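You operate a simulated robot arm through the tools that you are given. There is no shell and no other tool. Be economical: measure what you need, move in short steps, check, and stop when the job is done.

Carry out the task below with a simulated two-armed robot. There is one attempt and no reset: what you move stays moved.

JOB
Take the green cloth and put it in the inside of the former blue check tray. Then take the cherry order card from the wash worktop and put it on the wash trough drainer. Then fetch the tall setting block and stand it on top of the small blue box. Then take the lime job card from the line desk top and leave it on the long chest stand shelf. Then take the green binder and leave it on the right end of the former bench. Then stack the 27 white folding block from the top of the freezer bench on top of the 29 white folding block. Then open the long chest upper middle lid. Do these in the order given. Set down upright: tall setting block.

The check looks at the end state, three seconds after you hand in, the way a careful person would. Anything else that was tipped, shoved, dropped, spilled or broken makes it a failure. A push-on lid holds only when it is set on centred and level and pressed home; a screw cap is set on level and turned clockwise until tight. Flat cloth is picked up by pressing the open fingertips on it (5 to 10 N) and closing them slowly along it; thin cloth reads only 2 to 8 mm in the jaws.

ROBOT AND FRAMES
Two 7-joint arms with fingered hands on one trunk, on a base that drives. Base frame: it is fixed to the floor where the robot stands at the start and does not move with it; the origin is under the middle of the robot, x ahead of it, y to its left, z up; the surface under the hand at the start is at about z = 90. Units: cm, rad, N and s.
The left shoulder is at the start at [10.6, 18.7, 105.4], the right one opposite. With the tool pointing down near the work surface each hand reaches from about 10 to 84 cm from the robot's upright axis, wherever it stands, measured 20 degrees to its own side. Places, roughly: green binder [-575, -250, 150]; green cloth (11x7x4 cm) [70, 20, 90]; inside of the former blue check tray (27x23 cm) [-210, -48, 90]; job card [-575, -225, 75]; long chest stand shelf [-660, 210, 20]; long chest upper middle lid [-660, 300, 90]; order card [50, 0, 100]; right end of the former bench [-160, -50, 90]; small blue box (10x7x6 cm) [-550, -210, 90]; tall setting block [-525, -225, 100]; wash trough drainer (20x50 cm) [72, 40, 90]; white folding block [-650, 650, 100]. Payload 3.6 kg a hand.
Tool frame (each hand has its own): the origin (TCP) lies between the finger pads and is the grasp point; the fingertips stand 2.6 cm ahead of it; z points along the fingers, y is the line along which they close. The gripper opens to 8.8 cm. The gripper's body begins 3 cm behind the TCP. The gripper is a hand of 3 fingers: y runs from the thumb to the fingers, the wrist lies at [-1.7, -9.8, -16.4] in the tool frame, and closing takes about 1.5 s.
Orientation is told as [roll, pitch, yaw] about the base's x, y, z axes, in that order, counted from this pose: with the fingers straight down and the wrist toward the robot, the tool's x, y and z point along [0, 1, 0], [1, 0, 0] and [0, 0, -1] of the base frame.

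CONTROLS
- The arms move only by the tool servo_tool. It takes "left_plan", "right_plan" or both (then of equal length, played together; a hand with none holds still); each is a list of rows, each a list of 7 numbers: the shift along the base's x, y, z in units of 30 mm (1.0 is 30 mm), then the turn, a rotation vector about the base's x, y, z in units of 4 degrees (1.0 is 4 degrees), then the closure, from 0 (fully open) to 1 (shut). In form: [[x, y, z, wx, wy, wz, jaw], ...]. A call has 1 to 8 rows; each row shifts and turns the commanded pose from where the row before left it. A call with a number of a shift or a turn outside -1 to 1 is refused whole. Rows are played at 5 a second. More than 5 cm and 0.15 rad between two rows, or a gripper value outside its range, and nothing of the call is played. Where a pose cannot be reached the arm comes as near as it can. A force on the tool above 40 N (or 10 N above the force at the start of the call, whichever is more), or a blocked arm, ends the call early, and 0.2 s more pass. Each finger travels about 15.3 cm/s and halts on what it meets, pressing with about 27 N; the grip force reading is that of the motor and also rises with nothing between the fingers. The clock runs only during rows and for 0.2 s after the last one: add rows that do not move to give the fingers time. It gives the time, the measured TCP pose, the force on the tool (base axes), the opening and the grip force at its end, in the units of the frame above (readings bear some noise), with the torque about the TCP (base axes, N m) and any sound that the robot's microphone picked up.
- Cameras (640 x 400 px; columns grow to the right, rows downward): "scene" is now at [26.11, 2.62, 99.79]; the picture's right is [0.29, -0.96, 0.00], its down [0.08, 0.02, -1.00] and it looks along [0.95, 0.29, 0.08] (base axes); focal length 214 px, centre (320, 200). "left" rides on the left gripper at [-5.6, -8, -10.2] in its tool frame; the picture's right is [-0.73, -0.32, 0.60], its down [0.62, -0.67, 0.41] and it looks along [0.27, 0.67, 0.69] (tool axes); focal length 247 px, centre (320, 200). "right" rides on the right gripper at [5.6, -8, -10.2] in its tool frame; the picture's right is [-0.73, 0.32, -0.60], its down [-0.62, -0.67, 0.41] and it looks along [-0.27, 0.68, 0.69] (tool axes); focal length 247 px, centre (320, 200). There is no depth. A picture from a camera that has moved, and an enlarged one, comes with that camera's place and axes in the base frame and with its lens.
- capture(camera): a new picture of that camera. It takes no simulated time.
- move_column(by): slides the trunk up (or, below 0, down) by that many cm; the arms and the scene camera ride with it, the base frame stays. It gives what a move gives, with no picture.
- steer(legs): drives the robot by 1 to 6 legs, each [ahead, left, turn to the left] in cm, cm and rad, along the robot's own axes; the way and the turn of a leg run together, so that a leg with both is an arc; at most 150 cm and 3.142 rad a leg. The arms and the cameras ride along, it lands a little off, and it stops where it bumps. It gives what a move gives.
- hand_shape(shape, hand): the hand has 3 fingers and takes this shape, open, in about a second: jaw (thumb against the fingers, like two jaws); tri (thumb and two fingers); tip (a fingertip pinch); poke (one finger out to press); point (the index stretched); flat (the hand flat); cup (the hand cupped); fist (a fist). The gripper value then closes the fingers along that shape, each until it touches; the sizes above hold for jaw. It gives what a move gives, with no picture.
- pan_tilt(pan, tilt): turns the head with the scene camera to pan (to the left, within 1.047 rad either way) and tilt (down, from -0.506 to 1.204), counted from straight ahead of the robot. It gives what a move gives.
- close_up(camera, box): a new picture of the part [left, top, right, bottom] of that camera's present view, enlarged. It takes no simulated time.
- finish_job(): hands the job in; it is judged then, once.

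Work in short steps. Places have to be worked out from the pictures, the camera data and where the tool is seen: move nearer, look again, correct. Check each grasp and each placing, and mend what went wrong. You have 196 turns and 184 pictures in all, those below and enlarged ones among them. Open the grippers and draw the arms clear of the work before you hand the job in, unless the task says otherwise; then end with one line.

The tools are called after ">>>" by a JSON object that holds its "name" and its "arguments". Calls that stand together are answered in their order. servo_tool: Moves the arms, as the interface text tells. Its arguments: {"type":"object","properties":{"left_plan":{"type":"array","items":{"type":"array","items":{"type":"number"}}},"right_plan":{"type":"array","items":{"type":"array","items":{"type":"number"}}}},"required":[]} The other tools are called the same way: move_column (by) slides the trunk up or down; hand_shape (shape, hand) gives the hand a shape; steer (legs) drives the base; pan_tilt (pan, tilt) turns the head that bears the scene camera; capture (camera) takes a picture; close_up (camera, box) takes an enlarged picture of a part of a camera's view; finish_job () hands the job in.

At the start:

```text
t: 0.0
left_position: [47.29, 31.94, 112.31]
left_orientation: [0.001, -0.002, 0.001]
left_contact_force: [-1.0, -0.5, 0.8]
left_wrist_torque: [0.05, 0.01, 0.04]
left_width: 8.78
left_grip_force: 0.1
left_shape: jaw
right_position: [54.78, -5.39, 122.34]
right_orientation: [0.0, 0.0, -0.001]
right_contact_force: [-1.2, 0.2, 0.8]
right_wrist_torque: [0.0, 0.01, 0.01]
right_width: 8.78
right_grip_force: 0.1
right_shape: jaw
trunk travel left (down, up): [-20.0, 55.7]
robot x, y, heading: [0.3, -0.09, 0.0]
head pan, tilt: [0.295, -0.08]
```

scene: 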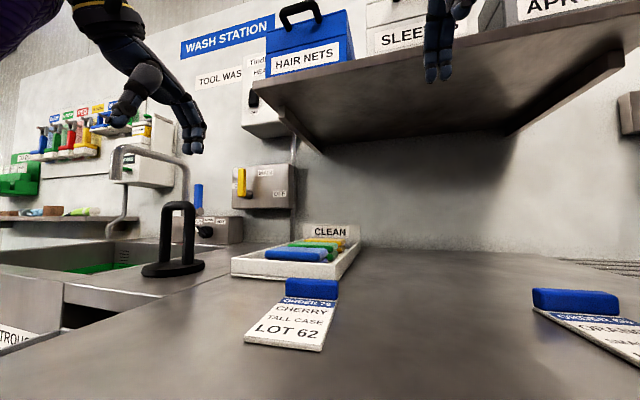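
right: 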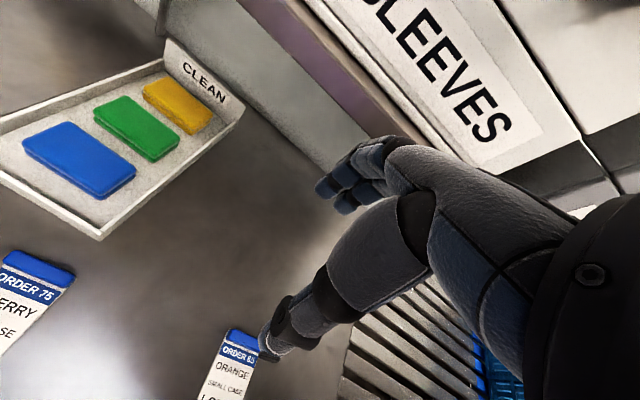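
left: 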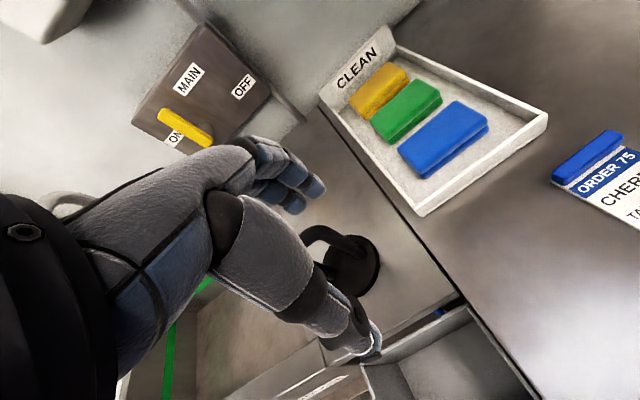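

I start by looking down at the worktop with the head and at the clean tray with the left hand camera.

>>> {"name": "pan_tilt", "arguments": {"pan": 0.2, "tilt": 0.5}}

>>> {"name": "capture", "arguments": {"camera": "scene"}}

>>> {"name": "close_up", "arguments": {"camera": "left", "box": [300, 20, 560, 220]}}

```text
t: 1.0
left_position: [47.15, 32.07, 112.29]
left_orientation: [0.0, 0.0, -0.001]
left_contact_force: [-0.6, -0.2, 0.5]
left_wrist_torque: [-0.05, 0.0, 0.0]
left_width: 8.79
left_grip_force: 0.2
left_shape: jaw
right_position: [54.83, -5.41, 122.17]
right_orientation: [0.0, 0.003, 0.0]
right_contact_force: [0.6, -0.3, -0.5]
right_wrist_torque: [0.01, -0.01, 0.02]
right_width: 8.76
right_grip_force: 0.1
right_shape: jaw
trunk travel left (down, up): [-20.0, 55.7]
robot x, y, heading: [-0.01, 0.02, -0.002]
head pan, tilt: [0.201, 0.499]
```

```text
180 pictures are left
camera scene: at [26.64, 1.88, 94.48], right [0.2, -0.98, 0.0], down [-0.47, -0.1, -0.88], along [0.86, 0.18, -0.48], focal length 214 px, centre (320, 200)
```

scene: 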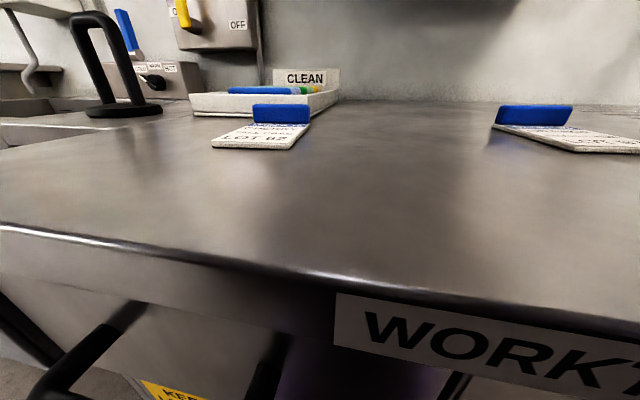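

```text
2.00 times, centred on (430, 120) of left
camera zoom: at [39.4, 26.39, 122.65], right [-0.32, -0.73, -0.6], down [-0.67, 0.62, -0.41], along [0.67, 0.27, -0.69], focal length 494 px, centre (100, 360)
```

zoom: 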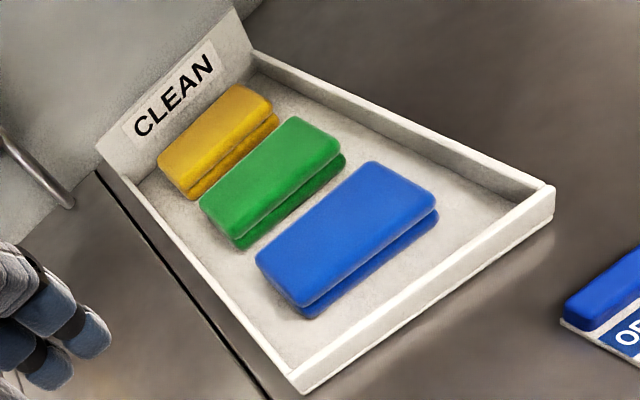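

The cloths lie in a row along x; I judge green's centre at about [70.2, 18.7, 94], with roughly 2 cm gaps to its neighbours. I lower and bring the left hand in under the shelf for a closer look.

>>> {"name": "servo_tool", "arguments": {"left_plan": [[0, -0.9, -0.6, 0, 0, 0, 0.1], [0, -0.9, -0.6, 0, 0, 0, 0.1], [0.4, -0.9, -0.6, 0, 0, 0, 0.1], [0.8, -0.9, -0.6, 0, 0, 0, 0.1], [1, -0.85, -0.6, 0, 0, 0, 0.1], [1, 0, 0, 0, 0, 0, 0.1], [1, 0, 0, 0, 0, 0, 0.1], [0, 0, 0, 0, 0, 0, 0.1]]}}

>>> {"name": "capture", "arguments": {"camera": "left"}}

>>> {"name": "capture", "arguments": {"camera": "scene"}}

```text
t: 2.8
left_position: [59.98, 18.55, 103.29]
left_orientation: [0.001, 0.0, 0.0]
left_contact_force: [-0.5, -0.1, -0.3]
left_wrist_torque: [0.02, -0.03, 0.01]
left_width: 7.94
left_grip_force: 0.0
left_shape: jaw
right_position: [54.73, -5.41, 122.21]
right_orientation: [0.0, 0.0, -0.001]
right_contact_force: [0.4, 0.5, -0.1]
right_wrist_torque: [0.01, 0.01, -0.01]
right_width: 8.77
right_grip_force: 0.0
right_shape: jaw
trunk travel left (down, up): [-20.0, 55.7]
robot x, y, heading: [0.02, 0.1, -0.006]
head pan, tilt: [0.201, 0.499]
```

```text
178 pictures are left
camera left: at [52.03, 13.0, 113.63], right [-0.32, -0.73, -0.6], down [-0.67, 0.62, -0.41], along [0.68, 0.27, -0.69], focal length 247 px, centre (320, 200)
```

left: 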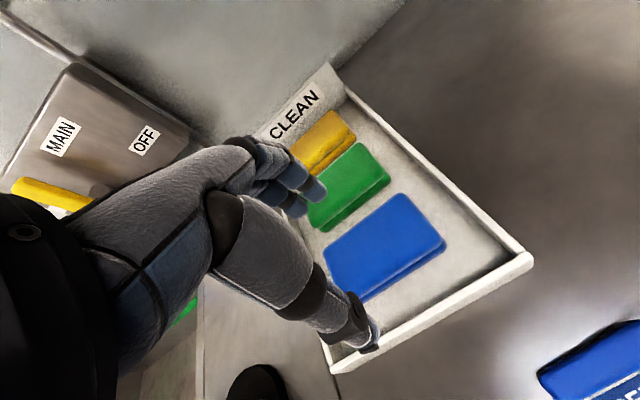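

```text
177 pictures are left
camera scene: at [26.62, 1.88, 94.48], right [0.2, -0.98, 0.0], down [-0.47, -0.1, -0.88], along [0.86, 0.17, -0.48], focal length 214 px, centre (320, 200)
```

scene: 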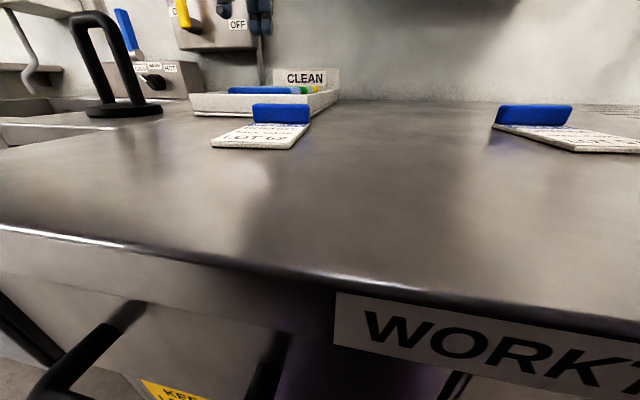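

The estimate agrees (green spans x≈67.3–74, y≈13.5–23.5). I move over it and lower to just above the top, then look again.

>>> {"name": "servo_tool", "arguments": {"left_plan": [[0.9, 0, 0, 0, 0, 0, 0.1], [0.9, 0, 0, 0, 0, 0, 0.1], [0.9, 0, 0, 0, 0, 0, 0.1], [0.85, 0, 0, 0, 0, 0, 0.1], [0, 0, -0.8, 0, 0, 0, 0.1], [0, 0, -0.8, 0, 0, 0, 0.1], [0, 0, 0, 0, 0, 0, 0.1]]}}

>>> {"name": "capture", "arguments": {"camera": "left"}}

>>> {"name": "close_up", "arguments": {"camera": "scene", "box": [160, 0, 360, 125]}}

```text
t: 4.4
left_position: [70.67, 18.64, 98.59]
left_orientation: [0.0, 0.0, 0.0]
left_contact_force: [-0.5, -0.1, -0.2]
left_wrist_torque: [0.0, -0.02, 0.01]
left_width: 7.97
left_grip_force: 0.0
left_shape: jaw
right_position: [54.72, -5.5, 122.4]
right_orientation: [-0.001, 0.002, 0.001]
right_contact_force: [-0.4, -0.4, -0.9]
right_wrist_torque: [0.0, 0.01, 0.01]
right_width: 8.75
right_grip_force: 0.1
right_shape: jaw
trunk travel left (down, up): [-20.0, 55.7]
robot x, y, heading: [-0.11, -0.47, 0.001]
head pan, tilt: [0.201, 0.499]
```

```text
176 pictures are left
camera left: at [62.6, 13.1, 108.85], right [-0.32, -0.73, -0.6], down [-0.67, 0.62, -0.41], along [0.68, 0.27, -0.69], focal length 247 px, centre (320, 200)
```

left: 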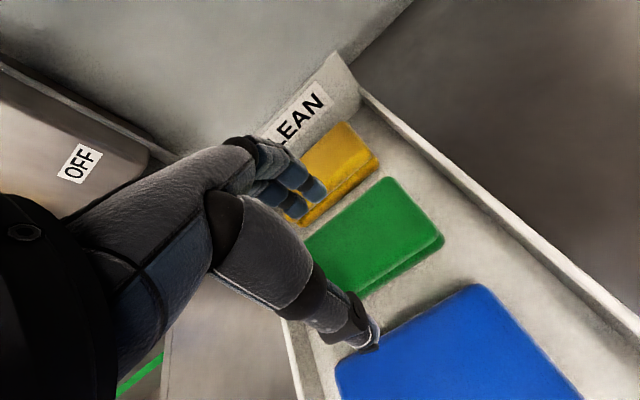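

```text
3.20 times, centred on (260, 62) of scene
camera zoom: at [26.63, 1.87, 94.48], right [0.2, -0.98, 0.0], down [-0.47, -0.1, -0.88], along [0.86, 0.17, -0.48], focal length 686 px, centre (512, 640)
```

zoom: 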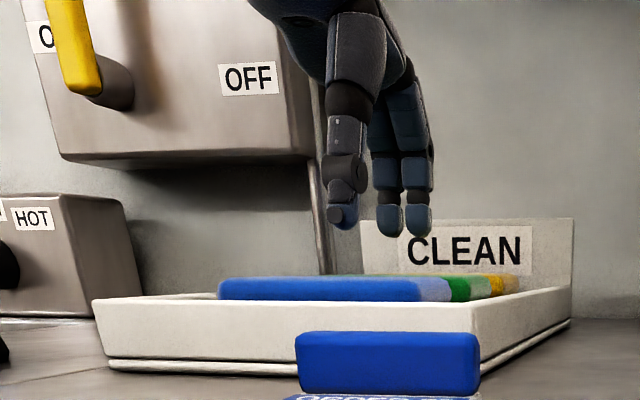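

The fingertips stand about 2.5 cm above the cloth tops; green's middle is nearer x≈71.1. I shift by 0.5 cm, descend in small rows and close slowly.

>>> {"name": "servo_tool", "arguments": {"left_plan": [[0.15, -0.05, 0, 0, 0, 0, 0.1], [0, 0, -0.5, 0, 0, 0, 0.1], [0, 0, -0.5, 0, 0, 0, 0.1], [0, 0, -0.4, 0, 0, 0, 0.1], [0, 0, 0, 0, 0, 0, 0.1]]}}

>>> {"name": "capture", "arguments": {"camera": "left"}}

```text
t: 5.4
left_position: [71.4, 18.37, 96.18]
left_orientation: [-0.012, -0.036, -0.001]
left_contact_force: [3.4, 0.2, 13.8]
left_wrist_torque: [-0.01, 0.74, 0.05]
left_width: 8.32
left_grip_force: 0.0
left_shape: jaw
right_position: [54.8, -5.5, 122.31]
right_orientation: [-0.002, 0.0, 0.001]
right_contact_force: [0.5, -0.1, -0.2]
right_wrist_torque: [-0.06, 0.04, -0.03]
right_width: 8.8
right_grip_force: 0.1
right_shape: jaw
trunk travel left (down, up): [-20.0, 55.7]
robot x, y, heading: [0.54, 0.01, -0.003]
head pan, tilt: [0.201, 0.499]
stopped in row 4 (left hand): the force on the tool passed its limit at 48 N (the readings are from after the stop); the commanded pose is now the measured one
```

```text
174 pictures are left
camera left: at [63.07, 12.93, 106.25], right [-0.3, -0.74, -0.6], down [-0.65, 0.62, -0.44], along [0.7, 0.26, -0.67], focal length 247 px, centre (320, 200)
```

left: 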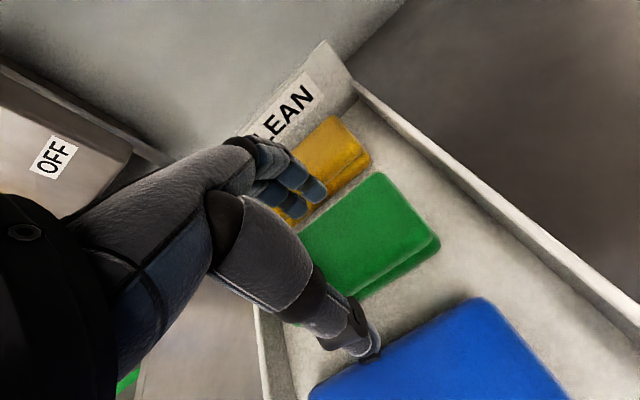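

The far fingers landed on the yellow cloth. I lift off, narrow the jaws, shift back about 0.7 cm and level the hand.

>>> {"name": "servo_tool", "arguments": {"left_plan": [[0, 0, 0.7, 0.17, 0.5, 0, 0.16], [-0.22, 0, 0, 0, 0, 0, 0.16], [0, 0, 0, 0, 0, 0, 0.16]]}}

>>> {"name": "capture", "arguments": {"camera": "left"}}

```text
t: 6.2
left_position: [70.6, 18.45, 97.99]
left_orientation: [0.004, 0.009, 0.0]
left_contact_force: [0.1, 0.5, 0.6]
left_wrist_torque: [-0.01, -0.01, -0.03]
left_width: 7.44
left_grip_force: 0.1
left_shape: jaw
right_position: [54.74, -5.35, 122.27]
right_orientation: [-0.001, 0.003, 0.0]
right_contact_force: [0.2, 0.0, -0.7]
right_wrist_torque: [-0.01, 0.01, -0.01]
right_width: 8.76
right_grip_force: 0.0
right_shape: jaw
trunk travel left (down, up): [-20.0, 55.7]
robot x, y, heading: [-0.03, -0.25, -0.002]
head pan, tilt: [0.201, 0.499]
```

```text
173 pictures are left
camera left: at [62.76, 12.82, 108.3], right [-0.32, -0.73, -0.6], down [-0.67, 0.62, -0.4], along [0.67, 0.27, -0.69], focal length 247 px, centre (320, 200)
```

left: 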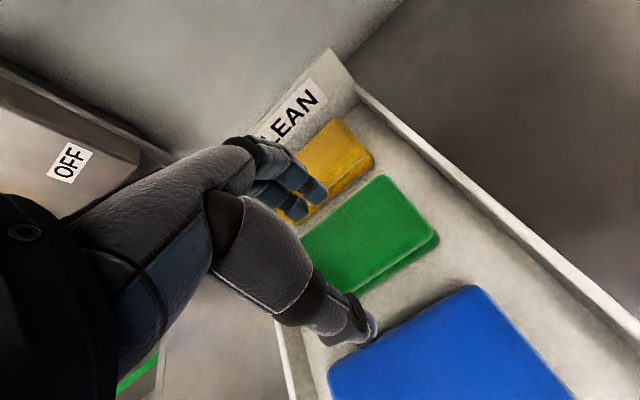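

Yellow is undisturbed. I descend slowly to bring the tips beside the green cloth.

>>> {"name": "servo_tool", "arguments": {"left_plan": [[0.04, 0, -0.4, 0, -0.1, 0, 0.16], [0, 0, -0.4, 0, 0, 0, 0.16], [0, 0, -0.2, 0, 0, 0, 0.16], [0, 0, -0.15, 0, 0, 0, 0.16], [0, 0, 0, 0, 0, 0, 0.16]]}}

>>> {"name": "capture", "arguments": {"camera": "left"}}

```text
t: 7.0
left_position: [70.97, 18.41, 96.27]
left_orientation: [-0.007, -0.029, 0.0]
left_contact_force: [1.8, 0.4, 11.7]
left_wrist_torque: [-0.04, 0.63, -0.03]
left_width: 7.43
left_grip_force: 0.1
left_shape: jaw
right_position: [54.83, -5.34, 122.37]
right_orientation: [-0.002, 0.002, 0.0]
right_contact_force: [-0.2, 0.9, -0.1]
right_wrist_torque: [0.0, -0.01, -0.02]
right_width: 8.77
right_grip_force: 0.0
right_shape: jaw
trunk travel left (down, up): [-20.0, 55.7]
robot x, y, heading: [-0.11, -0.03, -0.0]
head pan, tilt: [0.201, 0.499]
stopped in row 4 (left hand): the force on the tool passed its limit at 45 N (the readings are from after the stop); the commanded pose is now the measured one
```

```text
172 pictures are left
camera left: at [62.81, 12.88, 106.41], right [-0.3, -0.74, -0.6], down [-0.65, 0.62, -0.43], along [0.69, 0.26, -0.67], focal length 247 px, centre (320, 200)
```

left: 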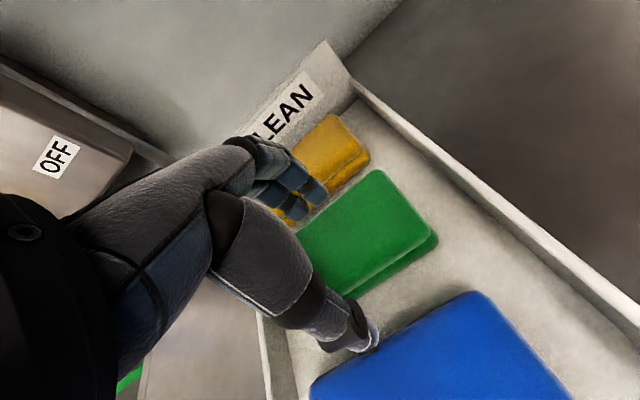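

The torque says the thumb (near side) is landing on the blue's edge, not the far fingers. I lift, shift 0.7 cm forward with the same opening, and try again.

>>> {"name": "servo_tool", "arguments": {"left_plan": [[-0.1, 0, 0.5, 0.1, 0.4, 0, 0.17], [0.28, 0, 0, 0, 0, 0, 0.17], [0, 0, 0, 0, 0, 0, 0.17], [0, 0, -0.4, 0, 0, 0, 0.17], [0, 0, -0.2, 0, 0, 0, 0.17], [0, 0, -0.2, 0, 0, 0, 0.17], [0, 0, -0.2, 0, 0, 0, 0.17], [0, 0, 0, 0, 0, 0, 0.17]]}}

>>> {"name": "capture", "arguments": {"camera": "left"}}

```text
t: 9.0
left_position: [71.72, 19.09, 97.27]
left_orientation: [0.006, -0.043, 0.01]
left_contact_force: [0.8, 0.2, -0.2]
left_wrist_torque: [0.01, -0.01, 0.02]
left_width: 7.32
left_grip_force: 0.0
left_shape: jaw
right_position: [54.47, -5.46, 122.15]
right_orientation: [0.001, 0.0, -0.001]
right_contact_force: [-0.5, 0.2, 0.1]
right_wrist_torque: [0.01, -0.02, -0.02]
right_width: 8.76
right_grip_force: 0.0
right_shape: jaw
trunk travel left (down, up): [-20.0, 55.7]
robot x, y, heading: [0.01, -0.11, -0.0]
head pan, tilt: [0.201, 0.499]
stopped in row 8 (left hand): the arm was blocked; the commanded pose is now the measured one
```

```text
171 pictures are left
camera left: at [63.47, 13.27, 107.33], right [-0.28, -0.73, -0.62], down [-0.65, 0.62, -0.44], along [0.7, 0.28, -0.66], focal length 247 px, centre (320, 200)
```

left: 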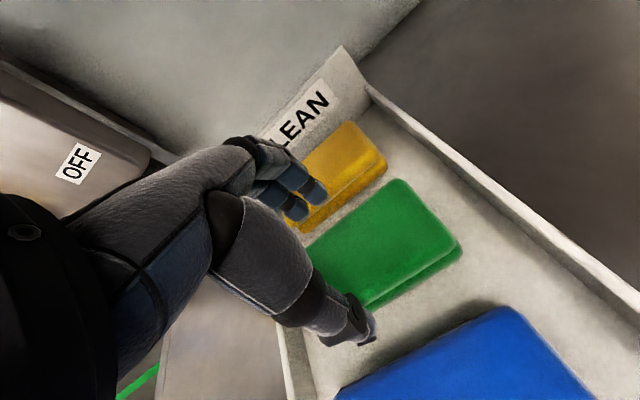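

No tool force this time, but the arm itself is blocked – perhaps a forearm on something. I turn the head to look at the left arm.

>>> {"name": "pan_tilt", "arguments": {"pan": 0.7, "tilt": 0.1}}

>>> {"name": "capture", "arguments": {"camera": "scene"}}

```text
t: 9.9
left_position: [71.84, 19.06, 97.22]
left_orientation: [0.008, -0.04, 0.009]
left_contact_force: [-0.5, 0.2, 0.0]
left_wrist_torque: [-0.04, 0.02, 0.02]
left_width: 7.33
left_grip_force: 0.0
left_shape: jaw
right_position: [54.51, -5.44, 122.49]
right_orientation: [0.0, -0.002, 0.0]
right_contact_force: [-0.1, -0.6, 0.5]
right_wrist_torque: [0.01, 0.0, 0.01]
right_width: 8.77
right_grip_force: 0.0
right_shape: jaw
trunk travel left (down, up): [-20.0, 55.7]
robot x, y, heading: [0.04, 0.3, 0.002]
head pan, tilt: [0.7, 0.099]
```

```text
170 pictures are left
camera scene: at [24.64, 5.98, 98.24], right [0.64, -0.77, 0.0], down [-0.07, -0.06, -1.0], along [0.76, 0.64, -0.1], focal length 214 px, centre (320, 200)
```

scene: 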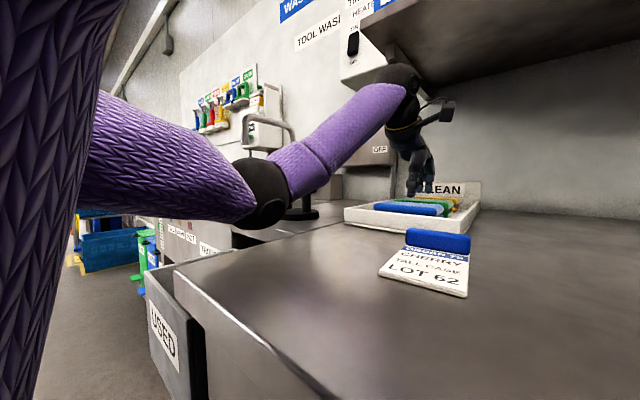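

The elbow is resting near the worktop edge, which blocks the arm. I raise the trunk 6 cm (hand goes to ≈103, where it entered under the shelf), then try again.

>>> {"name": "move_column", "arguments": {"by": 6}}

>>> {"name": "servo_tool", "arguments": {"left_plan": [[-0.2, -0.2, -0.6, -0.1, 0.6, -0.15, 0.17], [0, 0, -0.6, 0, 0, 0, 0.17], [0, 0, -0.4, 0, 0, 0, 0.17], [0, 0, 0, 0, 0, 0, 0.17]]}}

>>> {"name": "capture", "arguments": {"camera": "left"}}

>>> {"name": "capture", "arguments": {"camera": "scene"}}

```text
t: 10.9
left_position: [71.97, 18.96, 102.63]
left_orientation: [0.007, -0.031, 0.007]
left_contact_force: [0.2, 0.0, -0.6]
left_wrist_torque: [-0.02, 0.01, 0.0]
left_width: 7.33
left_grip_force: 0.0
left_shape: jaw
right_position: [55.02, -5.37, 128.27]
right_orientation: [0.0, 0.0, -0.001]
right_contact_force: [1.3, 0.1, 0.4]
right_wrist_torque: [0.02, 0.0, 0.01]
right_width: 8.77
right_grip_force: 0.1
right_shape: jaw
trunk travel left (down, up): [-26.0, 49.7]
robot x, y, heading: [-0.12, 0.09, -0.001]
head pan, tilt: [0.7, 0.099]
```

```text
t: 11.9
left_position: [71.26, 18.42, 97.93]
left_orientation: [-0.001, 0.009, -0.004]
left_contact_force: [0.9, -0.4, 0.6]
left_wrist_torque: [0.0, 0.02, 0.02]
left_width: 7.29
left_grip_force: 0.1
left_shape: jaw
right_position: [54.73, -5.34, 128.36]
right_orientation: [0.0, 0.001, -0.002]
right_contact_force: [-0.3, -0.3, -0.9]
right_wrist_torque: [-0.01, 0.02, 0.01]
right_width: 8.78
right_grip_force: 0.0
right_shape: jaw
trunk travel left (down, up): [-26.0, 49.7]
robot x, y, heading: [-0.14, 0.14, 0.001]
head pan, tilt: [0.7, 0.099]
```

```text
169 pictures are left
camera left: at [63.48, 12.77, 108.46], right [-0.33, -0.73, -0.6], down [-0.67, 0.62, -0.41], along [0.67, 0.27, -0.69], focal length 247 px, centre (320, 200)
```

left: 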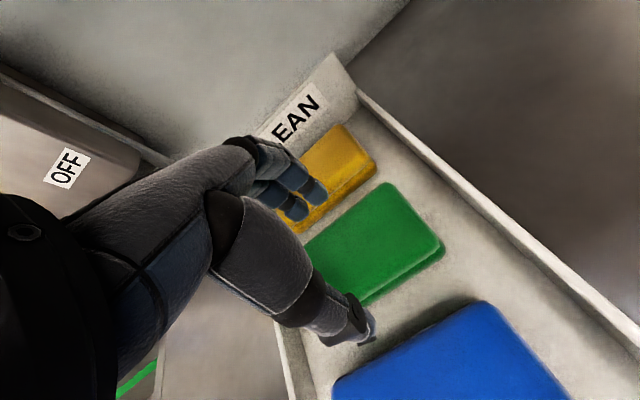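

```text
168 pictures are left
camera scene: at [23.68, 6.03, 104.76], right [0.64, -0.77, 0.0], down [-0.08, -0.06, -0.99], along [0.76, 0.64, -0.1], focal length 214 px, centre (320, 200)
```

scene: 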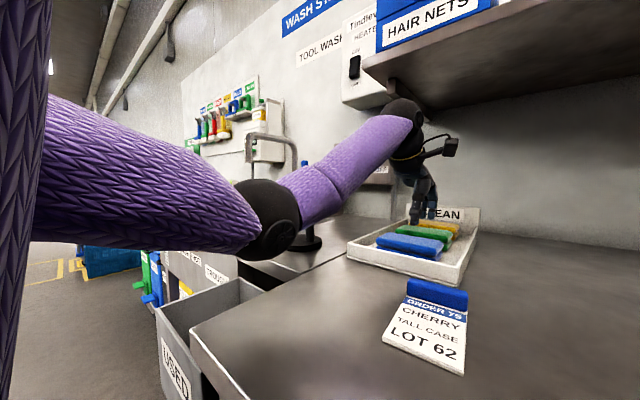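

The elbow now has clearance. I descend beside green.

>>> {"name": "servo_tool", "arguments": {"left_plan": [[0, 0, -0.4, 0, -0.1, 0.05, 0.17], [0, 0, -0.2, 0, 0, 0, 0.17], [0, 0, -0.2, 0, 0, 0, 0.17], [0, 0, -0.2, 0, 0, 0, 0.17], [0, 0, -0.2, 0, 0, 0, 0.17], [0, 0, 0, 0, 0, 0, 0.17]]}}

>>> {"name": "capture", "arguments": {"camera": "left"}}

>>> {"name": "close_up", "arguments": {"camera": "scene", "box": [320, 150, 500, 290]}}

```text
t: 13.3
left_position: [71.34, 18.46, 94.36]
left_orientation: [0.0, 0.002, 0.0]
left_contact_force: [0.2, 0.4, 0.1]
left_wrist_torque: [0.02, -0.01, -0.01]
left_width: 7.33
left_grip_force: 0.1
left_shape: jaw
right_position: [54.85, -5.37, 128.26]
right_orientation: [0.0, 0.001, 0.0]
right_contact_force: [0.3, 0.7, 0.6]
right_wrist_torque: [0.02, 0.06, 0.0]
right_width: 8.77
right_grip_force: 0.1
right_shape: jaw
trunk travel left (down, up): [-26.0, 49.7]
robot x, y, heading: [-0.03, 0.36, 0.003]
head pan, tilt: [0.7, 0.099]
```

```text
167 pictures are left
camera left: at [63.42, 12.77, 104.76], right [-0.32, -0.74, -0.6], down [-0.67, 0.62, -0.41], along [0.67, 0.27, -0.69], focal length 247 px, centre (320, 200)
```

left: 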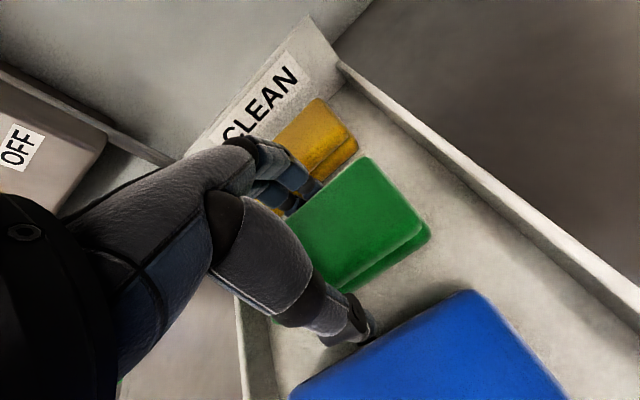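

```text
2.86 times, centred on (410, 220) of scene
camera zoom: at [23.69, 6.03, 104.76], right [0.64, -0.77, 0.0], down [-0.08, -0.06, -0.99], along [0.76, 0.64, -0.1], focal length 613 px, centre (63, 143)
```

zoom: 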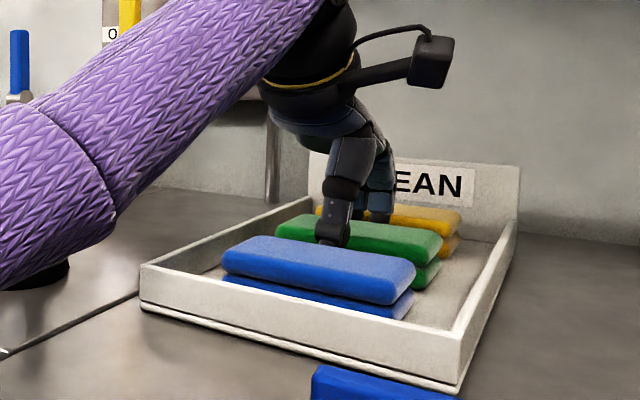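

The fingers straddle green with no contact. I lower a touch, close slowly, wait, and lift a little.

>>> {"name": "servo_tool", "arguments": {"left_plan": [[0, 0, -0.2, 0, 0, 0, 0.17], [0, 0, 0, 0, 0, 0, 0.3], [0, 0, 0, 0, 0, 0, 0.45], [0, 0, 0, 0, 0, 0, 0.6], [0, 0, 0, 0, 0, 0, 0.8], [0, 0, 0, 0, 0, 0, 1], [0, 0, 0, 0, 0, 0, 1], [0, 0, 0, 0, 0, 0, 1]]}}

>>> {"name": "servo_tool", "arguments": {"left_plan": [[0, 0, 0.5, 0, 0, 0, 1], [0, 0, 0.6, 0, 0, 0, 1], [0, 0, 0.8, 0, 0, 0, 1], [0, 0, 0, 0, 0, 0, 1]]}}

>>> {"name": "capture", "arguments": {"camera": "scene"}}

```text
t: 15.1
left_position: [71.25, 18.39, 93.83]
left_orientation: [0.001, 0.001, 0.001]
left_contact_force: [0.0, -0.2, 0.3]
left_wrist_torque: [-0.03, 0.02, -0.01]
left_width: 5.6
left_grip_force: 27.8
left_shape: jaw
right_position: [54.91, -5.26, 128.29]
right_orientation: [0.0, 0.002, 0.0]
right_contact_force: [-0.3, -0.2, 0.3]
right_wrist_torque: [0.0, -0.01, 0.03]
right_width: 8.77
right_grip_force: 0.1
right_shape: jaw
trunk travel left (down, up): [-26.0, 49.7]
robot x, y, heading: [0.12, 0.42, -0.002]
head pan, tilt: [0.7, 0.099]
```

```text
t: 16.1
left_position: [71.37, 18.48, 99.35]
left_orientation: [-0.002, 0.003, 0.002]
left_contact_force: [0.2, -1.6, -0.4]
left_wrist_torque: [0.02, -0.01, 0.02]
left_width: 5.59
left_grip_force: 27.4
left_shape: jaw
right_position: [54.71, -5.41, 128.32]
right_orientation: [-0.001, 0.001, 0.0]
right_contact_force: [0.4, 0.0, 0.1]
right_wrist_torque: [-0.01, -0.01, 0.02]
right_width: 8.77
right_grip_force: 0.0
right_shape: jaw
trunk travel left (down, up): [-26.0, 49.7]
robot x, y, heading: [-0.05, -0.38, 0.005]
head pan, tilt: [0.7, 0.099]
```

```text
165 pictures are left
camera scene: at [23.71, 6.04, 104.75], right [0.64, -0.77, 0.0], down [-0.08, -0.06, -0.99], along [0.76, 0.64, -0.1], focal length 214 px, centre (320, 200)
```

scene: 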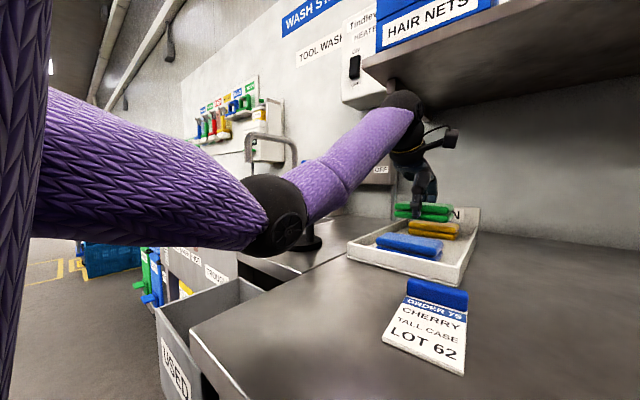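

The green cloth is held and the other two stayed put. I draw the hand out from under the shelf, keeping it level.

>>> {"name": "servo_tool", "arguments": {"left_plan": [[-0.9, 0, 0.2, 0, 0, 0, 1], [-1, 0, 0.2, 0, 0, 0, 1], [-1, 0, 0.2, 0, 0, 0, 1], [-1, 0, 0.2, 0, 0, 0, 1], [-1, 0, 0.2, 0, 0, 0, 1], [-1, 0, 0.2, 0, 0, 0, 1], [-1, 0, 0.2, 0, 0, 0, 1], [-1, 0, 0.2, 0, 0, 0, 1]], "right_plan": [[-0.9, 0, 0, 0, 0, 0, 0], [-1, 0, 0, 0, 0, 0, 0], [-1, 0, 0, 0, 0, 0, 0], [-1, 0, 0, 0, 0, 0, 0], [-1, 0, 0, 0, 0, 0, 0], [-1, 0, 0, 0, 0, 0, 0], [0, 0, 0, 0, 0, 0, 0], [0, 0, 0, 0, 0, 0, 0]]}}

>>> {"name": "steer", "arguments": {"legs": [[-50, 0, 0], [0, 0, 1.2]]}}

>>> {"name": "pan_tilt", "arguments": {"pan": 0.9, "tilt": 0.2}}

>>> {"name": "capture", "arguments": {"camera": "scene"}}

```text
t: 17.9
left_position: [47.56, 18.34, 104.37]
left_orientation: [0.0, 0.005, 0.003]
left_contact_force: [0.7, 0.0, -0.5]
left_wrist_torque: [0.01, 0.01, 0.0]
left_width: 5.59
left_grip_force: 27.2
left_shape: jaw
right_position: [37.04, -5.43, 128.25]
right_orientation: [0.0, 0.0, 0.001]
right_contact_force: [0.2, 0.4, 0.2]
right_wrist_torque: [-0.01, 0.01, 0.04]
right_width: 8.76
right_grip_force: 0.1
right_shape: jaw
trunk travel left (down, up): [-26.0, 49.7]
robot x, y, heading: [0.06, 0.15, -0.001]
head pan, tilt: [0.7, 0.099]
```

```text
t: 23.9
left_position: [-50.29, 51.04, 104.23]
left_orientation: [-0.002, 0.002, 1.205]
left_contact_force: [-1.4, -0.4, -0.4]
left_wrist_torque: [0.02, -0.01, 0.0]
left_width: 5.56
left_grip_force: 27.3
left_shape: jaw
right_position: [-31.92, 32.53, 128.15]
right_orientation: [-0.002, 0.002, 1.203]
right_contact_force: [-0.3, 0.0, -0.5]
right_wrist_torque: [-0.02, 0.01, 0.0]
right_width: 8.8
right_grip_force: 0.1
right_shape: jaw
trunk travel left (down, up): [-26.0, 49.7]
robot x, y, heading: [-50.24, 0.26, 1.202]
head pan, tilt: [0.7, 0.099]
```

```text
t: 24.6
left_position: [-50.25, 51.02, 104.38]
left_orientation: [0.0, 0.002, 1.204]
left_contact_force: [0.3, 0.3, -1.0]
left_wrist_torque: [-0.03, 0.01, -0.02]
left_width: 5.54
left_grip_force: 27.4
left_shape: jaw
right_position: [-31.88, 32.65, 128.29]
right_orientation: [0.002, 0.002, 1.203]
right_contact_force: [0.4, -0.1, 0.2]
right_wrist_torque: [0.0, -0.01, 0.01]
right_width: 8.79
right_grip_force: 0.1
right_shape: jaw
trunk travel left (down, up): [-26.0, 49.7]
robot x, y, heading: [-50.36, -0.03, 1.204]
head pan, tilt: [0.901, 0.201]
```

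```text
164 pictures are left
camera scene: at [-48.96, 23.42, 103.82], right [0.86, 0.51, 0.0], down [0.1, -0.17, -0.98], along [-0.5, 0.84, -0.2], focal length 214 px, centre (320, 200)
```

scene: 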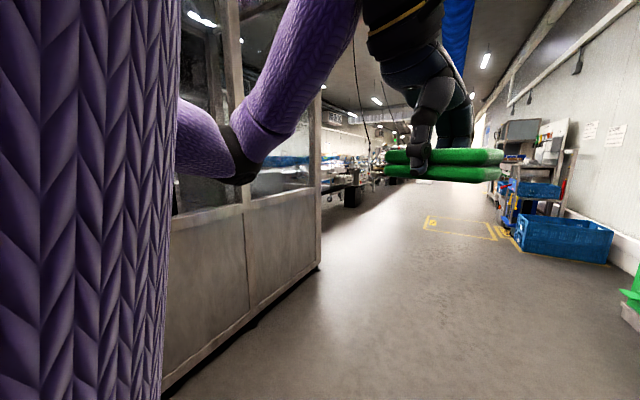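

There is a partition to the left; I turn farther to face -x and look.

>>> {"name": "steer", "arguments": {"legs": [[0, 0, 1.9]]}}

>>> {"name": "pan_tilt", "arguments": {"pan": 0, "tilt": 0.1}}

>>> {"name": "capture", "arguments": {"camera": "scene"}}

>>> {"name": "pan_tilt", "arguments": {"pan": 0.9, "tilt": 0.1}}

>>> {"name": "capture", "arguments": {"camera": "scene"}}

```text
t: 29.6
left_position: [-98.55, -16.43, 104.41]
left_orientation: [-0.002, 0.004, 3.101]
left_contact_force: [-0.1, 0.0, 0.1]
left_wrist_torque: [-0.01, -0.04, 0.02]
left_width: 5.5
left_grip_force: 27.1
left_shape: jaw
right_position: [-87.07, 6.84, 128.19]
right_orientation: [-0.002, 0.002, 3.102]
right_contact_force: [0.0, 1.2, -0.1]
right_wrist_torque: [0.0, 0.04, 0.0]
right_width: 8.76
right_grip_force: 0.0
right_shape: jaw
trunk travel left (down, up): [-26.0, 49.7]
robot x, y, heading: [-50.08, -0.13, 3.1]
head pan, tilt: [0.901, 0.201]
```

```text
t: 30.8
left_position: [-98.55, -16.45, 104.36]
left_orientation: [0.0, 0.001, 3.102]
left_contact_force: [0.2, 0.2, 0.0]
left_wrist_torque: [-0.01, 0.02, 0.02]
left_width: 5.51
left_grip_force: 27.0
left_shape: jaw
right_position: [-87.07, 6.86, 128.14]
right_orientation: [0.0, 0.004, 3.103]
right_contact_force: [-0.1, 0.3, -0.2]
right_wrist_torque: [-0.01, 0.01, -0.01]
right_width: 8.77
right_grip_force: 0.1
right_shape: jaw
trunk travel left (down, up): [-26.0, 49.7]
robot x, y, heading: [-49.97, 0.1, 3.099]
head pan, tilt: [0.0, 0.099]
```

```text
163 pictures are left
camera scene: at [-75.81, 1.05, 104.76], right [0.04, 1.0, 0.0], down [0.1, 0.0, -0.99], along [-0.99, 0.04, -0.1], focal length 214 px, centre (320, 200)
```

scene: 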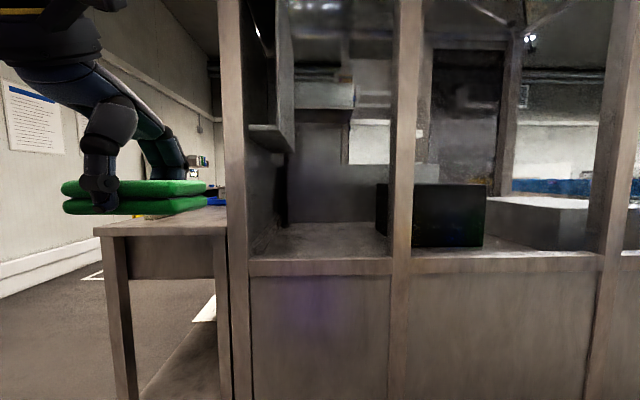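

```text
t: 31.9
left_position: [-98.55, -16.59, 104.2]
left_orientation: [0.0, 0.001, 3.101]
left_contact_force: [-0.8, -0.1, -0.6]
left_wrist_torque: [-0.04, -0.01, 0.01]
left_width: 5.53
left_grip_force: 26.8
left_shape: jaw
right_position: [-87.06, 6.78, 128.27]
right_orientation: [0.0, 0.003, 3.102]
right_contact_force: [-0.2, 0.4, -1.0]
right_wrist_torque: [-0.06, 0.07, 0.04]
right_width: 8.77
right_grip_force: 0.0
right_shape: jaw
trunk travel left (down, up): [-26.0, 49.7]
robot x, y, heading: [-50.21, 0.02, 3.098]
head pan, tilt: [0.901, 0.099]
```

```text
162 pictures are left
camera scene: at [-72.62, -6.28, 104.76], right [-0.76, 0.65, 0.0], down [0.07, 0.08, -0.99], along [-0.65, -0.75, -0.1], focal length 214 px, centre (320, 200)
```

scene: 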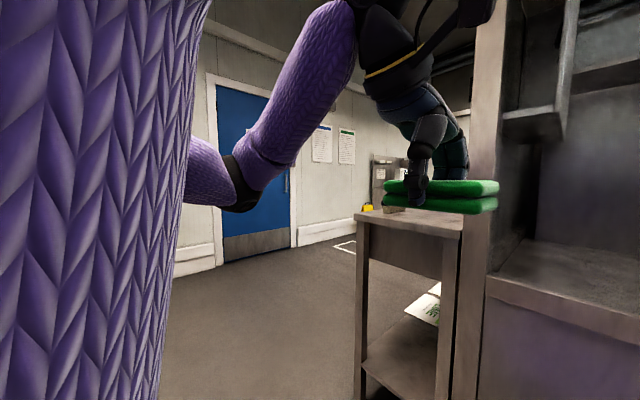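

The former bench runs along x (right end at x≈-134, y≈-59…-22, against the machine), reached from its -y side. I sidestep to y≈-112, drive along it to x≈-130, and look.

>>> {"name": "steer", "arguments": {"legs": [[0, 112, 0], [80, 0, 0]]}}

>>> {"name": "pan_tilt", "arguments": {"pan": -0.8, "tilt": 0.2}}

>>> {"name": "capture", "arguments": {"camera": "scene"}}

```text
t: 41.5
left_position: [-183.19, -123.83, 104.31]
left_orientation: [0.0, 0.001, 3.091]
left_contact_force: [0.5, 0.3, -0.9]
left_wrist_torque: [0.02, 0.03, 0.04]
left_width: 5.5
left_grip_force: 26.7
left_shape: jaw
right_position: [-171.49, -100.61, 128.13]
right_orientation: [-0.001, 0.001, 3.089]
right_contact_force: [0.0, -0.2, 0.4]
right_wrist_torque: [-0.01, -0.02, 0.02]
right_width: 8.78
right_grip_force: 0.1
right_shape: jaw
trunk travel left (down, up): [-26.0, 49.7]
robot x, y, heading: [-134.94, -108.16, 3.088]
head pan, tilt: [0.901, 0.099]
```

```text
t: 43.3
left_position: [-183.26, -123.77, 104.33]
left_orientation: [0.0, 0.002, 3.091]
left_contact_force: [-0.8, 0.0, 0.2]
left_wrist_torque: [-0.03, -0.01, 0.02]
left_width: 5.48
left_grip_force: 27.0
left_shape: jaw
right_position: [-171.48, -100.49, 128.28]
right_orientation: [0.001, 0.003, 3.089]
right_contact_force: [0.3, -0.9, -0.5]
right_wrist_torque: [-0.01, 0.03, -0.02]
right_width: 8.81
right_grip_force: 0.0
right_shape: jaw
trunk travel left (down, up): [-26.0, 49.7]
robot x, y, heading: [-134.57, -107.94, 3.082]
head pan, tilt: [-0.799, 0.201]
```

```text
161 pictures are left
camera scene: at [-157.24, -100.02, 103.82], right [0.75, 0.66, 0.0], down [0.13, -0.15, -0.98], along [-0.65, 0.74, -0.2], focal length 214 px, centre (320, 200)
```

scene: 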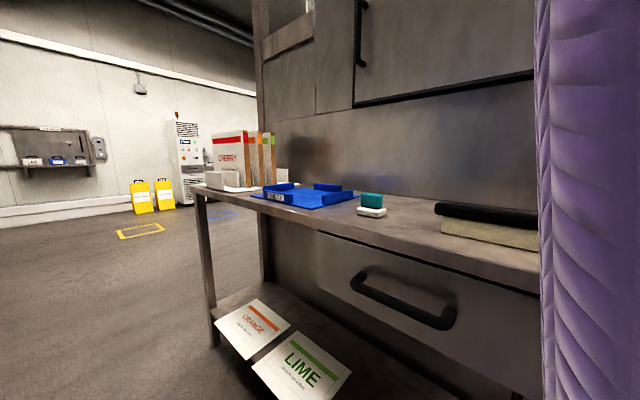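

The blue CHECK tray is at about [-209, -49], matching the hint. I drive to stand in front of it at x≈-195, facing the bench.

>>> {"name": "steer", "arguments": {"legs": [[60, 5, 0], [0, 0, -1.515]]}}

>>> {"name": "pan_tilt", "arguments": {"pan": 0.2, "tilt": 0.3}}

>>> {"name": "capture", "arguments": {"camera": "scene"}}

```text
t: 50.4
left_position: [-212.55, -62.06, 104.4]
left_orientation: [0.001, 0.003, 1.561]
left_contact_force: [0.9, -0.3, -0.9]
left_wrist_torque: [-0.01, 0.03, -0.01]
left_width: 5.47
left_grip_force: 27.1
left_shape: jaw
right_position: [-188.81, -72.79, 128.26]
right_orientation: [0.001, 0.003, 1.563]
right_contact_force: [0.7, -0.9, -0.1]
right_wrist_torque: [-0.02, 0.0, -0.02]
right_width: 8.78
right_grip_force: 0.1
right_shape: jaw
trunk travel left (down, up): [-26.0, 49.7]
robot x, y, heading: [-194.5, -109.98, 1.562]
head pan, tilt: [-0.799, 0.201]
```

```text
t: 51.7
left_position: [-212.64, -62.11, 104.28]
left_orientation: [-0.001, 0.001, 1.565]
left_contact_force: [0.1, -0.2, -0.1]
left_wrist_torque: [0.01, -0.06, -0.03]
left_width: 5.47
left_grip_force: 27.1
left_shape: jaw
right_position: [-188.83, -73.0, 128.18]
right_orientation: [-0.001, 0.0, 1.564]
right_contact_force: [0.3, -0.5, 0.1]
right_wrist_torque: [0.0, 0.02, -0.02]
right_width: 8.76
right_grip_force: 0.1
right_shape: jaw
trunk travel left (down, up): [-26.0, 49.7]
robot x, y, heading: [-194.24, -110.0, 1.567]
head pan, tilt: [0.201, 0.3]
```

```text
160 pictures are left
camera scene: at [-196.11, -84.18, 102.89], right [0.98, 0.19, 0.0], down [0.06, -0.29, -0.96], along [-0.18, 0.94, -0.3], focal length 214 px, centre (320, 200)
```

scene: 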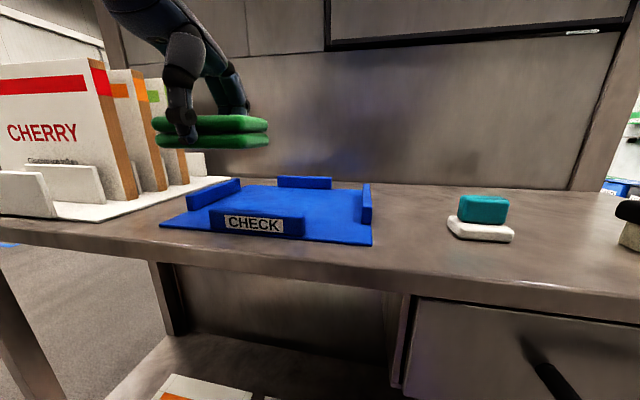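

The tray interior centre is about [-210, -48]. I carry the cloth over it and lower to just above the floor.

>>> {"name": "servo_tool", "arguments": {"left_plan": [[0.3, 0.97, 0, 0, 0, 0, 1], [0.3, 0.97, 0, 0, 0, 0, 1], [0.27, 0.97, 0, 0, 0, 0, 1], [0, 0.97, -0.5, 0, 0, 0, 1], [0, 0.97, -0.8, 0, 0, 0, 1], [0, 0, -0.8, 0, 0, 0, 1], [0, 0, -0.5, 0, 0, 0, 1], [0, 0, 0, 0, 0, 0, 1]]}}

>>> {"name": "capture", "arguments": {"camera": "scene"}}

```text
t: 53.5
left_position: [-209.97, -47.62, 96.53]
left_orientation: [-0.003, 0.001, 1.564]
left_contact_force: [-0.9, -0.6, -0.1]
left_wrist_torque: [0.04, 0.03, -0.01]
left_width: 5.46
left_grip_force: 26.9
left_shape: jaw
right_position: [-188.77, -72.86, 128.29]
right_orientation: [0.001, 0.0, 1.564]
right_contact_force: [-0.3, -0.7, 0.0]
right_wrist_torque: [0.0, -0.01, -0.01]
right_width: 8.76
right_grip_force: 0.1
right_shape: jaw
trunk travel left (down, up): [-26.0, 49.7]
robot x, y, heading: [-194.6, -110.15, 1.563]
head pan, tilt: [0.201, 0.3]
```

```text
159 pictures are left
camera scene: at [-196.12, -84.19, 102.9], right [0.98, 0.19, 0.0], down [0.06, -0.29, -0.96], along [-0.18, 0.94, -0.3], focal length 214 px, centre (320, 200)
```

scene: 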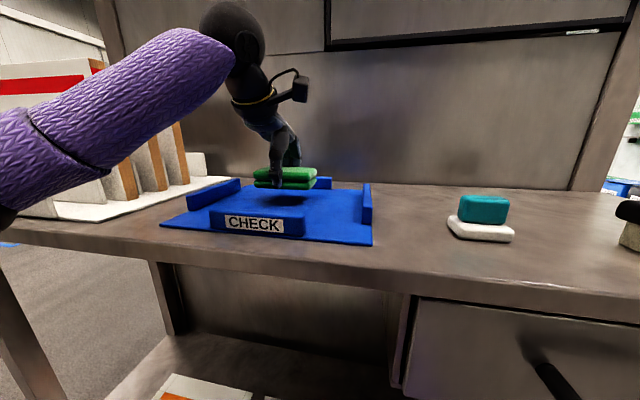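

The cloth is over the tray, about 2 cm above its floor. I lower, open and lift straight up.

>>> {"name": "servo_tool", "arguments": {"left_plan": [[0, 0, -0.3, 0, 0, 0, 1], [0, 0, -0.3, 0, 0, 0, 1], [0, 0, -0.1, 0, 0, 0, 1], [0, 0, 0, 0, 0, 0, 0.5], [0, 0, 0, 0, 0, 0, 0.1], [0, 0, 0, 0, 0, 0, 0.1], [0, 0, 0.5, 0, 0, 0, 0.1], [0, 0, 1, 0, 0, 0, 0.1]]}}

>>> {"name": "servo_tool", "arguments": {"left_plan": [[0, 0, 1, 0, 0, 0, 0], [-0.3, -0.9, 0.5, 0, 0, 0, 0], [-0.3, -1, 0, 0, 0, 0, 0], [0, -1, 0, 0, 0, 0, 0], [0, -1, 0, 0, 0, 0, 0], [0, -1, 0, 0, 0, 0, 0], [0, -1, 0, 0, 0, 0, 0]]}}

>>> {"name": "capture", "arguments": {"camera": "scene"}}

```text
t: 55.3
left_position: [-209.94, -47.68, 98.95]
left_orientation: [0.0, 0.004, 1.564]
left_contact_force: [-0.5, 0.3, -0.4]
left_wrist_torque: [0.0, -0.02, -0.02]
left_width: 7.9
left_grip_force: 0.1
left_shape: jaw
right_position: [-188.84, -72.81, 128.21]
right_orientation: [0.0, -0.002, 1.564]
right_contact_force: [0.1, 0.2, 0.3]
right_wrist_torque: [0.01, 0.02, 0.0]
right_width: 8.79
right_grip_force: 0.0
right_shape: jaw
trunk travel left (down, up): [-26.0, 49.7]
robot x, y, heading: [-194.8, -109.7, 1.559]
head pan, tilt: [0.201, 0.3]
```

```text
t: 56.9
left_position: [-211.83, -65.46, 103.29]
left_orientation: [-0.001, 0.001, 1.565]
left_contact_force: [0.1, 0.3, 0.0]
left_wrist_torque: [0.02, 0.01, 0.0]
left_width: 8.77
left_grip_force: 0.1
left_shape: jaw
right_position: [-188.8, -72.92, 128.23]
right_orientation: [0.0, 0.0, 1.56]
right_contact_force: [-0.4, -0.6, 0.4]
right_wrist_torque: [-0.04, 0.02, -0.02]
right_width: 8.76
right_grip_force: 0.1
right_shape: jaw
trunk travel left (down, up): [-26.0, 49.7]
robot x, y, heading: [-194.13, -109.75, 1.563]
head pan, tilt: [0.201, 0.3]
```

```text
158 pictures are left
camera scene: at [-196.12, -84.22, 102.91], right [0.98, 0.19, 0.0], down [0.06, -0.29, -0.96], along [-0.18, 0.94, -0.3], focal length 214 px, centre (320, 200)
```

scene: 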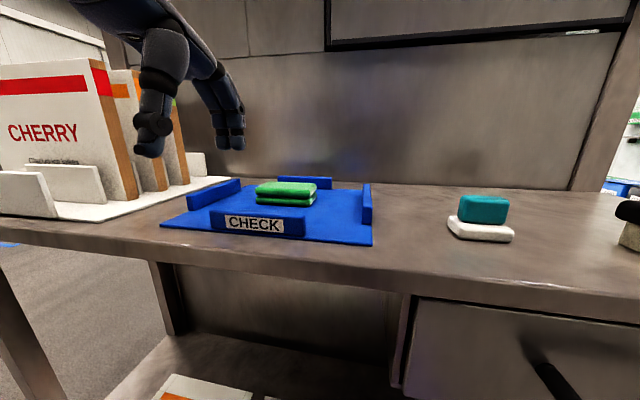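

The cloth lies inside the CHECK tray. Now back to the wash station: sidestep out, turn to face +x, and look.

>>> {"name": "steer", "arguments": {"legs": [[0, -140, 0], [0, 0, -1.565], [0, 122, 0], [24, 0, 0]]}}

>>> {"name": "pan_tilt", "arguments": {"pan": 0.35, "tilt": 0.3}}

>>> {"name": "capture", "arguments": {"camera": "scene"}}

```text
t: 74.8
left_position: [15.41, 27.08, 103.23]
left_orientation: [0.001, 0.003, -0.013]
left_contact_force: [0.3, 0.4, -1.1]
left_wrist_torque: [0.01, 0.02, 0.03]
left_width: 8.77
left_grip_force: 0.1
left_shape: jaw
right_position: [7.73, 4.3, 128.11]
right_orientation: [0.001, 0.002, -0.014]
right_contact_force: [0.1, -0.7, -0.4]
right_wrist_torque: [-0.01, 0.01, 0.01]
right_width: 8.77
right_grip_force: 0.1
right_shape: jaw
trunk travel left (down, up): [-26.0, 49.7]
robot x, y, heading: [-29.22, 10.16, -0.013]
head pan, tilt: [0.201, 0.3]
```

```text
t: 75.5
left_position: [15.32, 27.16, 103.51]
left_orientation: [-0.002, 0.002, -0.014]
left_contact_force: [-0.1, -0.4, 0.0]
left_wrist_torque: [0.03, -0.01, 0.01]
left_width: 8.75
left_grip_force: 0.0
left_shape: jaw
right_position: [7.55, 4.28, 128.27]
right_orientation: [0.0, 0.001, -0.016]
right_contact_force: [0.1, 0.1, 0.2]
right_wrist_torque: [0.0, 0.02, -0.01]
right_width: 8.81
right_grip_force: 0.1
right_shape: jaw
trunk travel left (down, up): [-26.0, 49.7]
robot x, y, heading: [-29.58, 10.09, -0.014]
head pan, tilt: [0.351, 0.3]
```

```text
157 pictures are left
camera scene: at [-3.95, 13.12, 102.9], right [0.33, -0.94, 0.0], down [-0.28, -0.1, -0.96], along [0.9, 0.32, -0.3], focal length 214 px, centre (320, 200)
```

scene: 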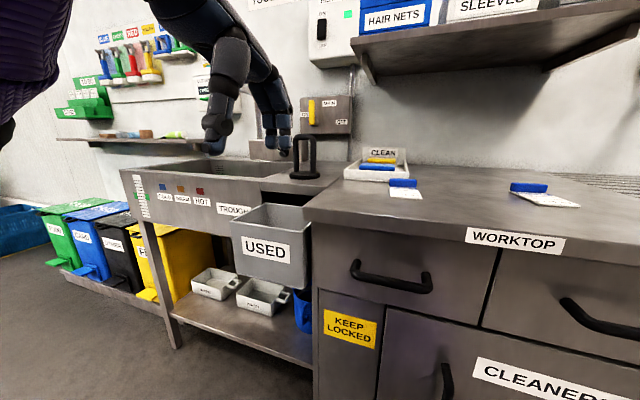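

The drainer looks to be the flat strip between worktop and trough (where the black stand is). The cherry card has a blue grip bar at about [50, 11]. I drive up and look.

>>> {"name": "steer", "arguments": {"legs": [[26, 0, 0.014]]}}

>>> {"name": "pan_tilt", "arguments": {"pan": 0.5, "tilt": 0.4}}

>>> {"name": "capture", "arguments": {"camera": "scene"}}

>>> {"name": "capture", "arguments": {"camera": "left"}}

```text
t: 77.4
left_position: [41.38, 27.63, 103.46]
left_orientation: [-0.001, 0.004, -0.002]
left_contact_force: [-0.2, -0.3, 0.5]
left_wrist_torque: [0.03, 0.0, 0.01]
left_width: 8.78
left_grip_force: 0.2
left_shape: jaw
right_position: [33.93, 4.51, 128.08]
right_orientation: [-0.001, 0.003, -0.003]
right_contact_force: [0.1, -0.3, -0.5]
right_wrist_torque: [-0.01, 0.03, 0.03]
right_width: 8.79
right_grip_force: 0.2
right_shape: jaw
trunk travel left (down, up): [-26.0, 49.7]
robot x, y, heading: [-3.25, 9.95, -0.005]
head pan, tilt: [0.351, 0.3]
```

```text
t: 78.1
left_position: [41.42, 27.36, 103.31]
left_orientation: [-0.002, 0.001, -0.001]
left_contact_force: [0.3, -0.4, 0.7]
left_wrist_torque: [0.0, 0.0, 0.0]
left_width: 8.74
left_grip_force: 0.0
left_shape: jaw
right_position: [33.73, 4.44, 128.23]
right_orientation: [-0.001, 0.0, -0.001]
right_contact_force: [0.3, -0.6, 0.2]
right_wrist_torque: [-0.01, 0.02, 0.0]
right_width: 8.76
right_grip_force: 0.1
right_shape: jaw
trunk travel left (down, up): [-26.0, 49.7]
robot x, y, heading: [-3.29, 10.28, -0.007]
head pan, tilt: [0.499, 0.4]
```

```text
156 pictures are left
camera scene: at [21.52, 14.42, 101.97], right [0.48, -0.88, 0.0], down [-0.34, -0.19, -0.92], along [0.81, 0.44, -0.39], focal length 214 px, centre (320, 200)
```

scene: 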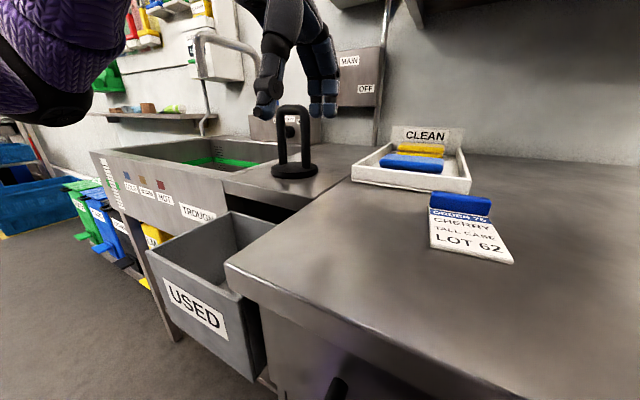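

```text
155 pictures are left
camera left: at [33.36, 21.88, 113.75], right [-0.32, -0.73, -0.6], down [-0.67, 0.62, -0.41], along [0.67, 0.27, -0.69], focal length 247 px, centre (320, 200)
```

left: 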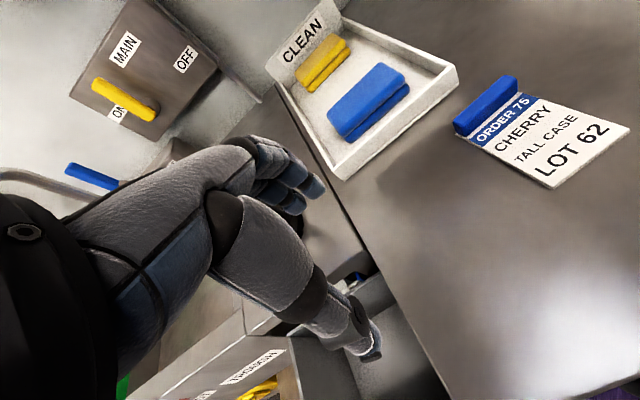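

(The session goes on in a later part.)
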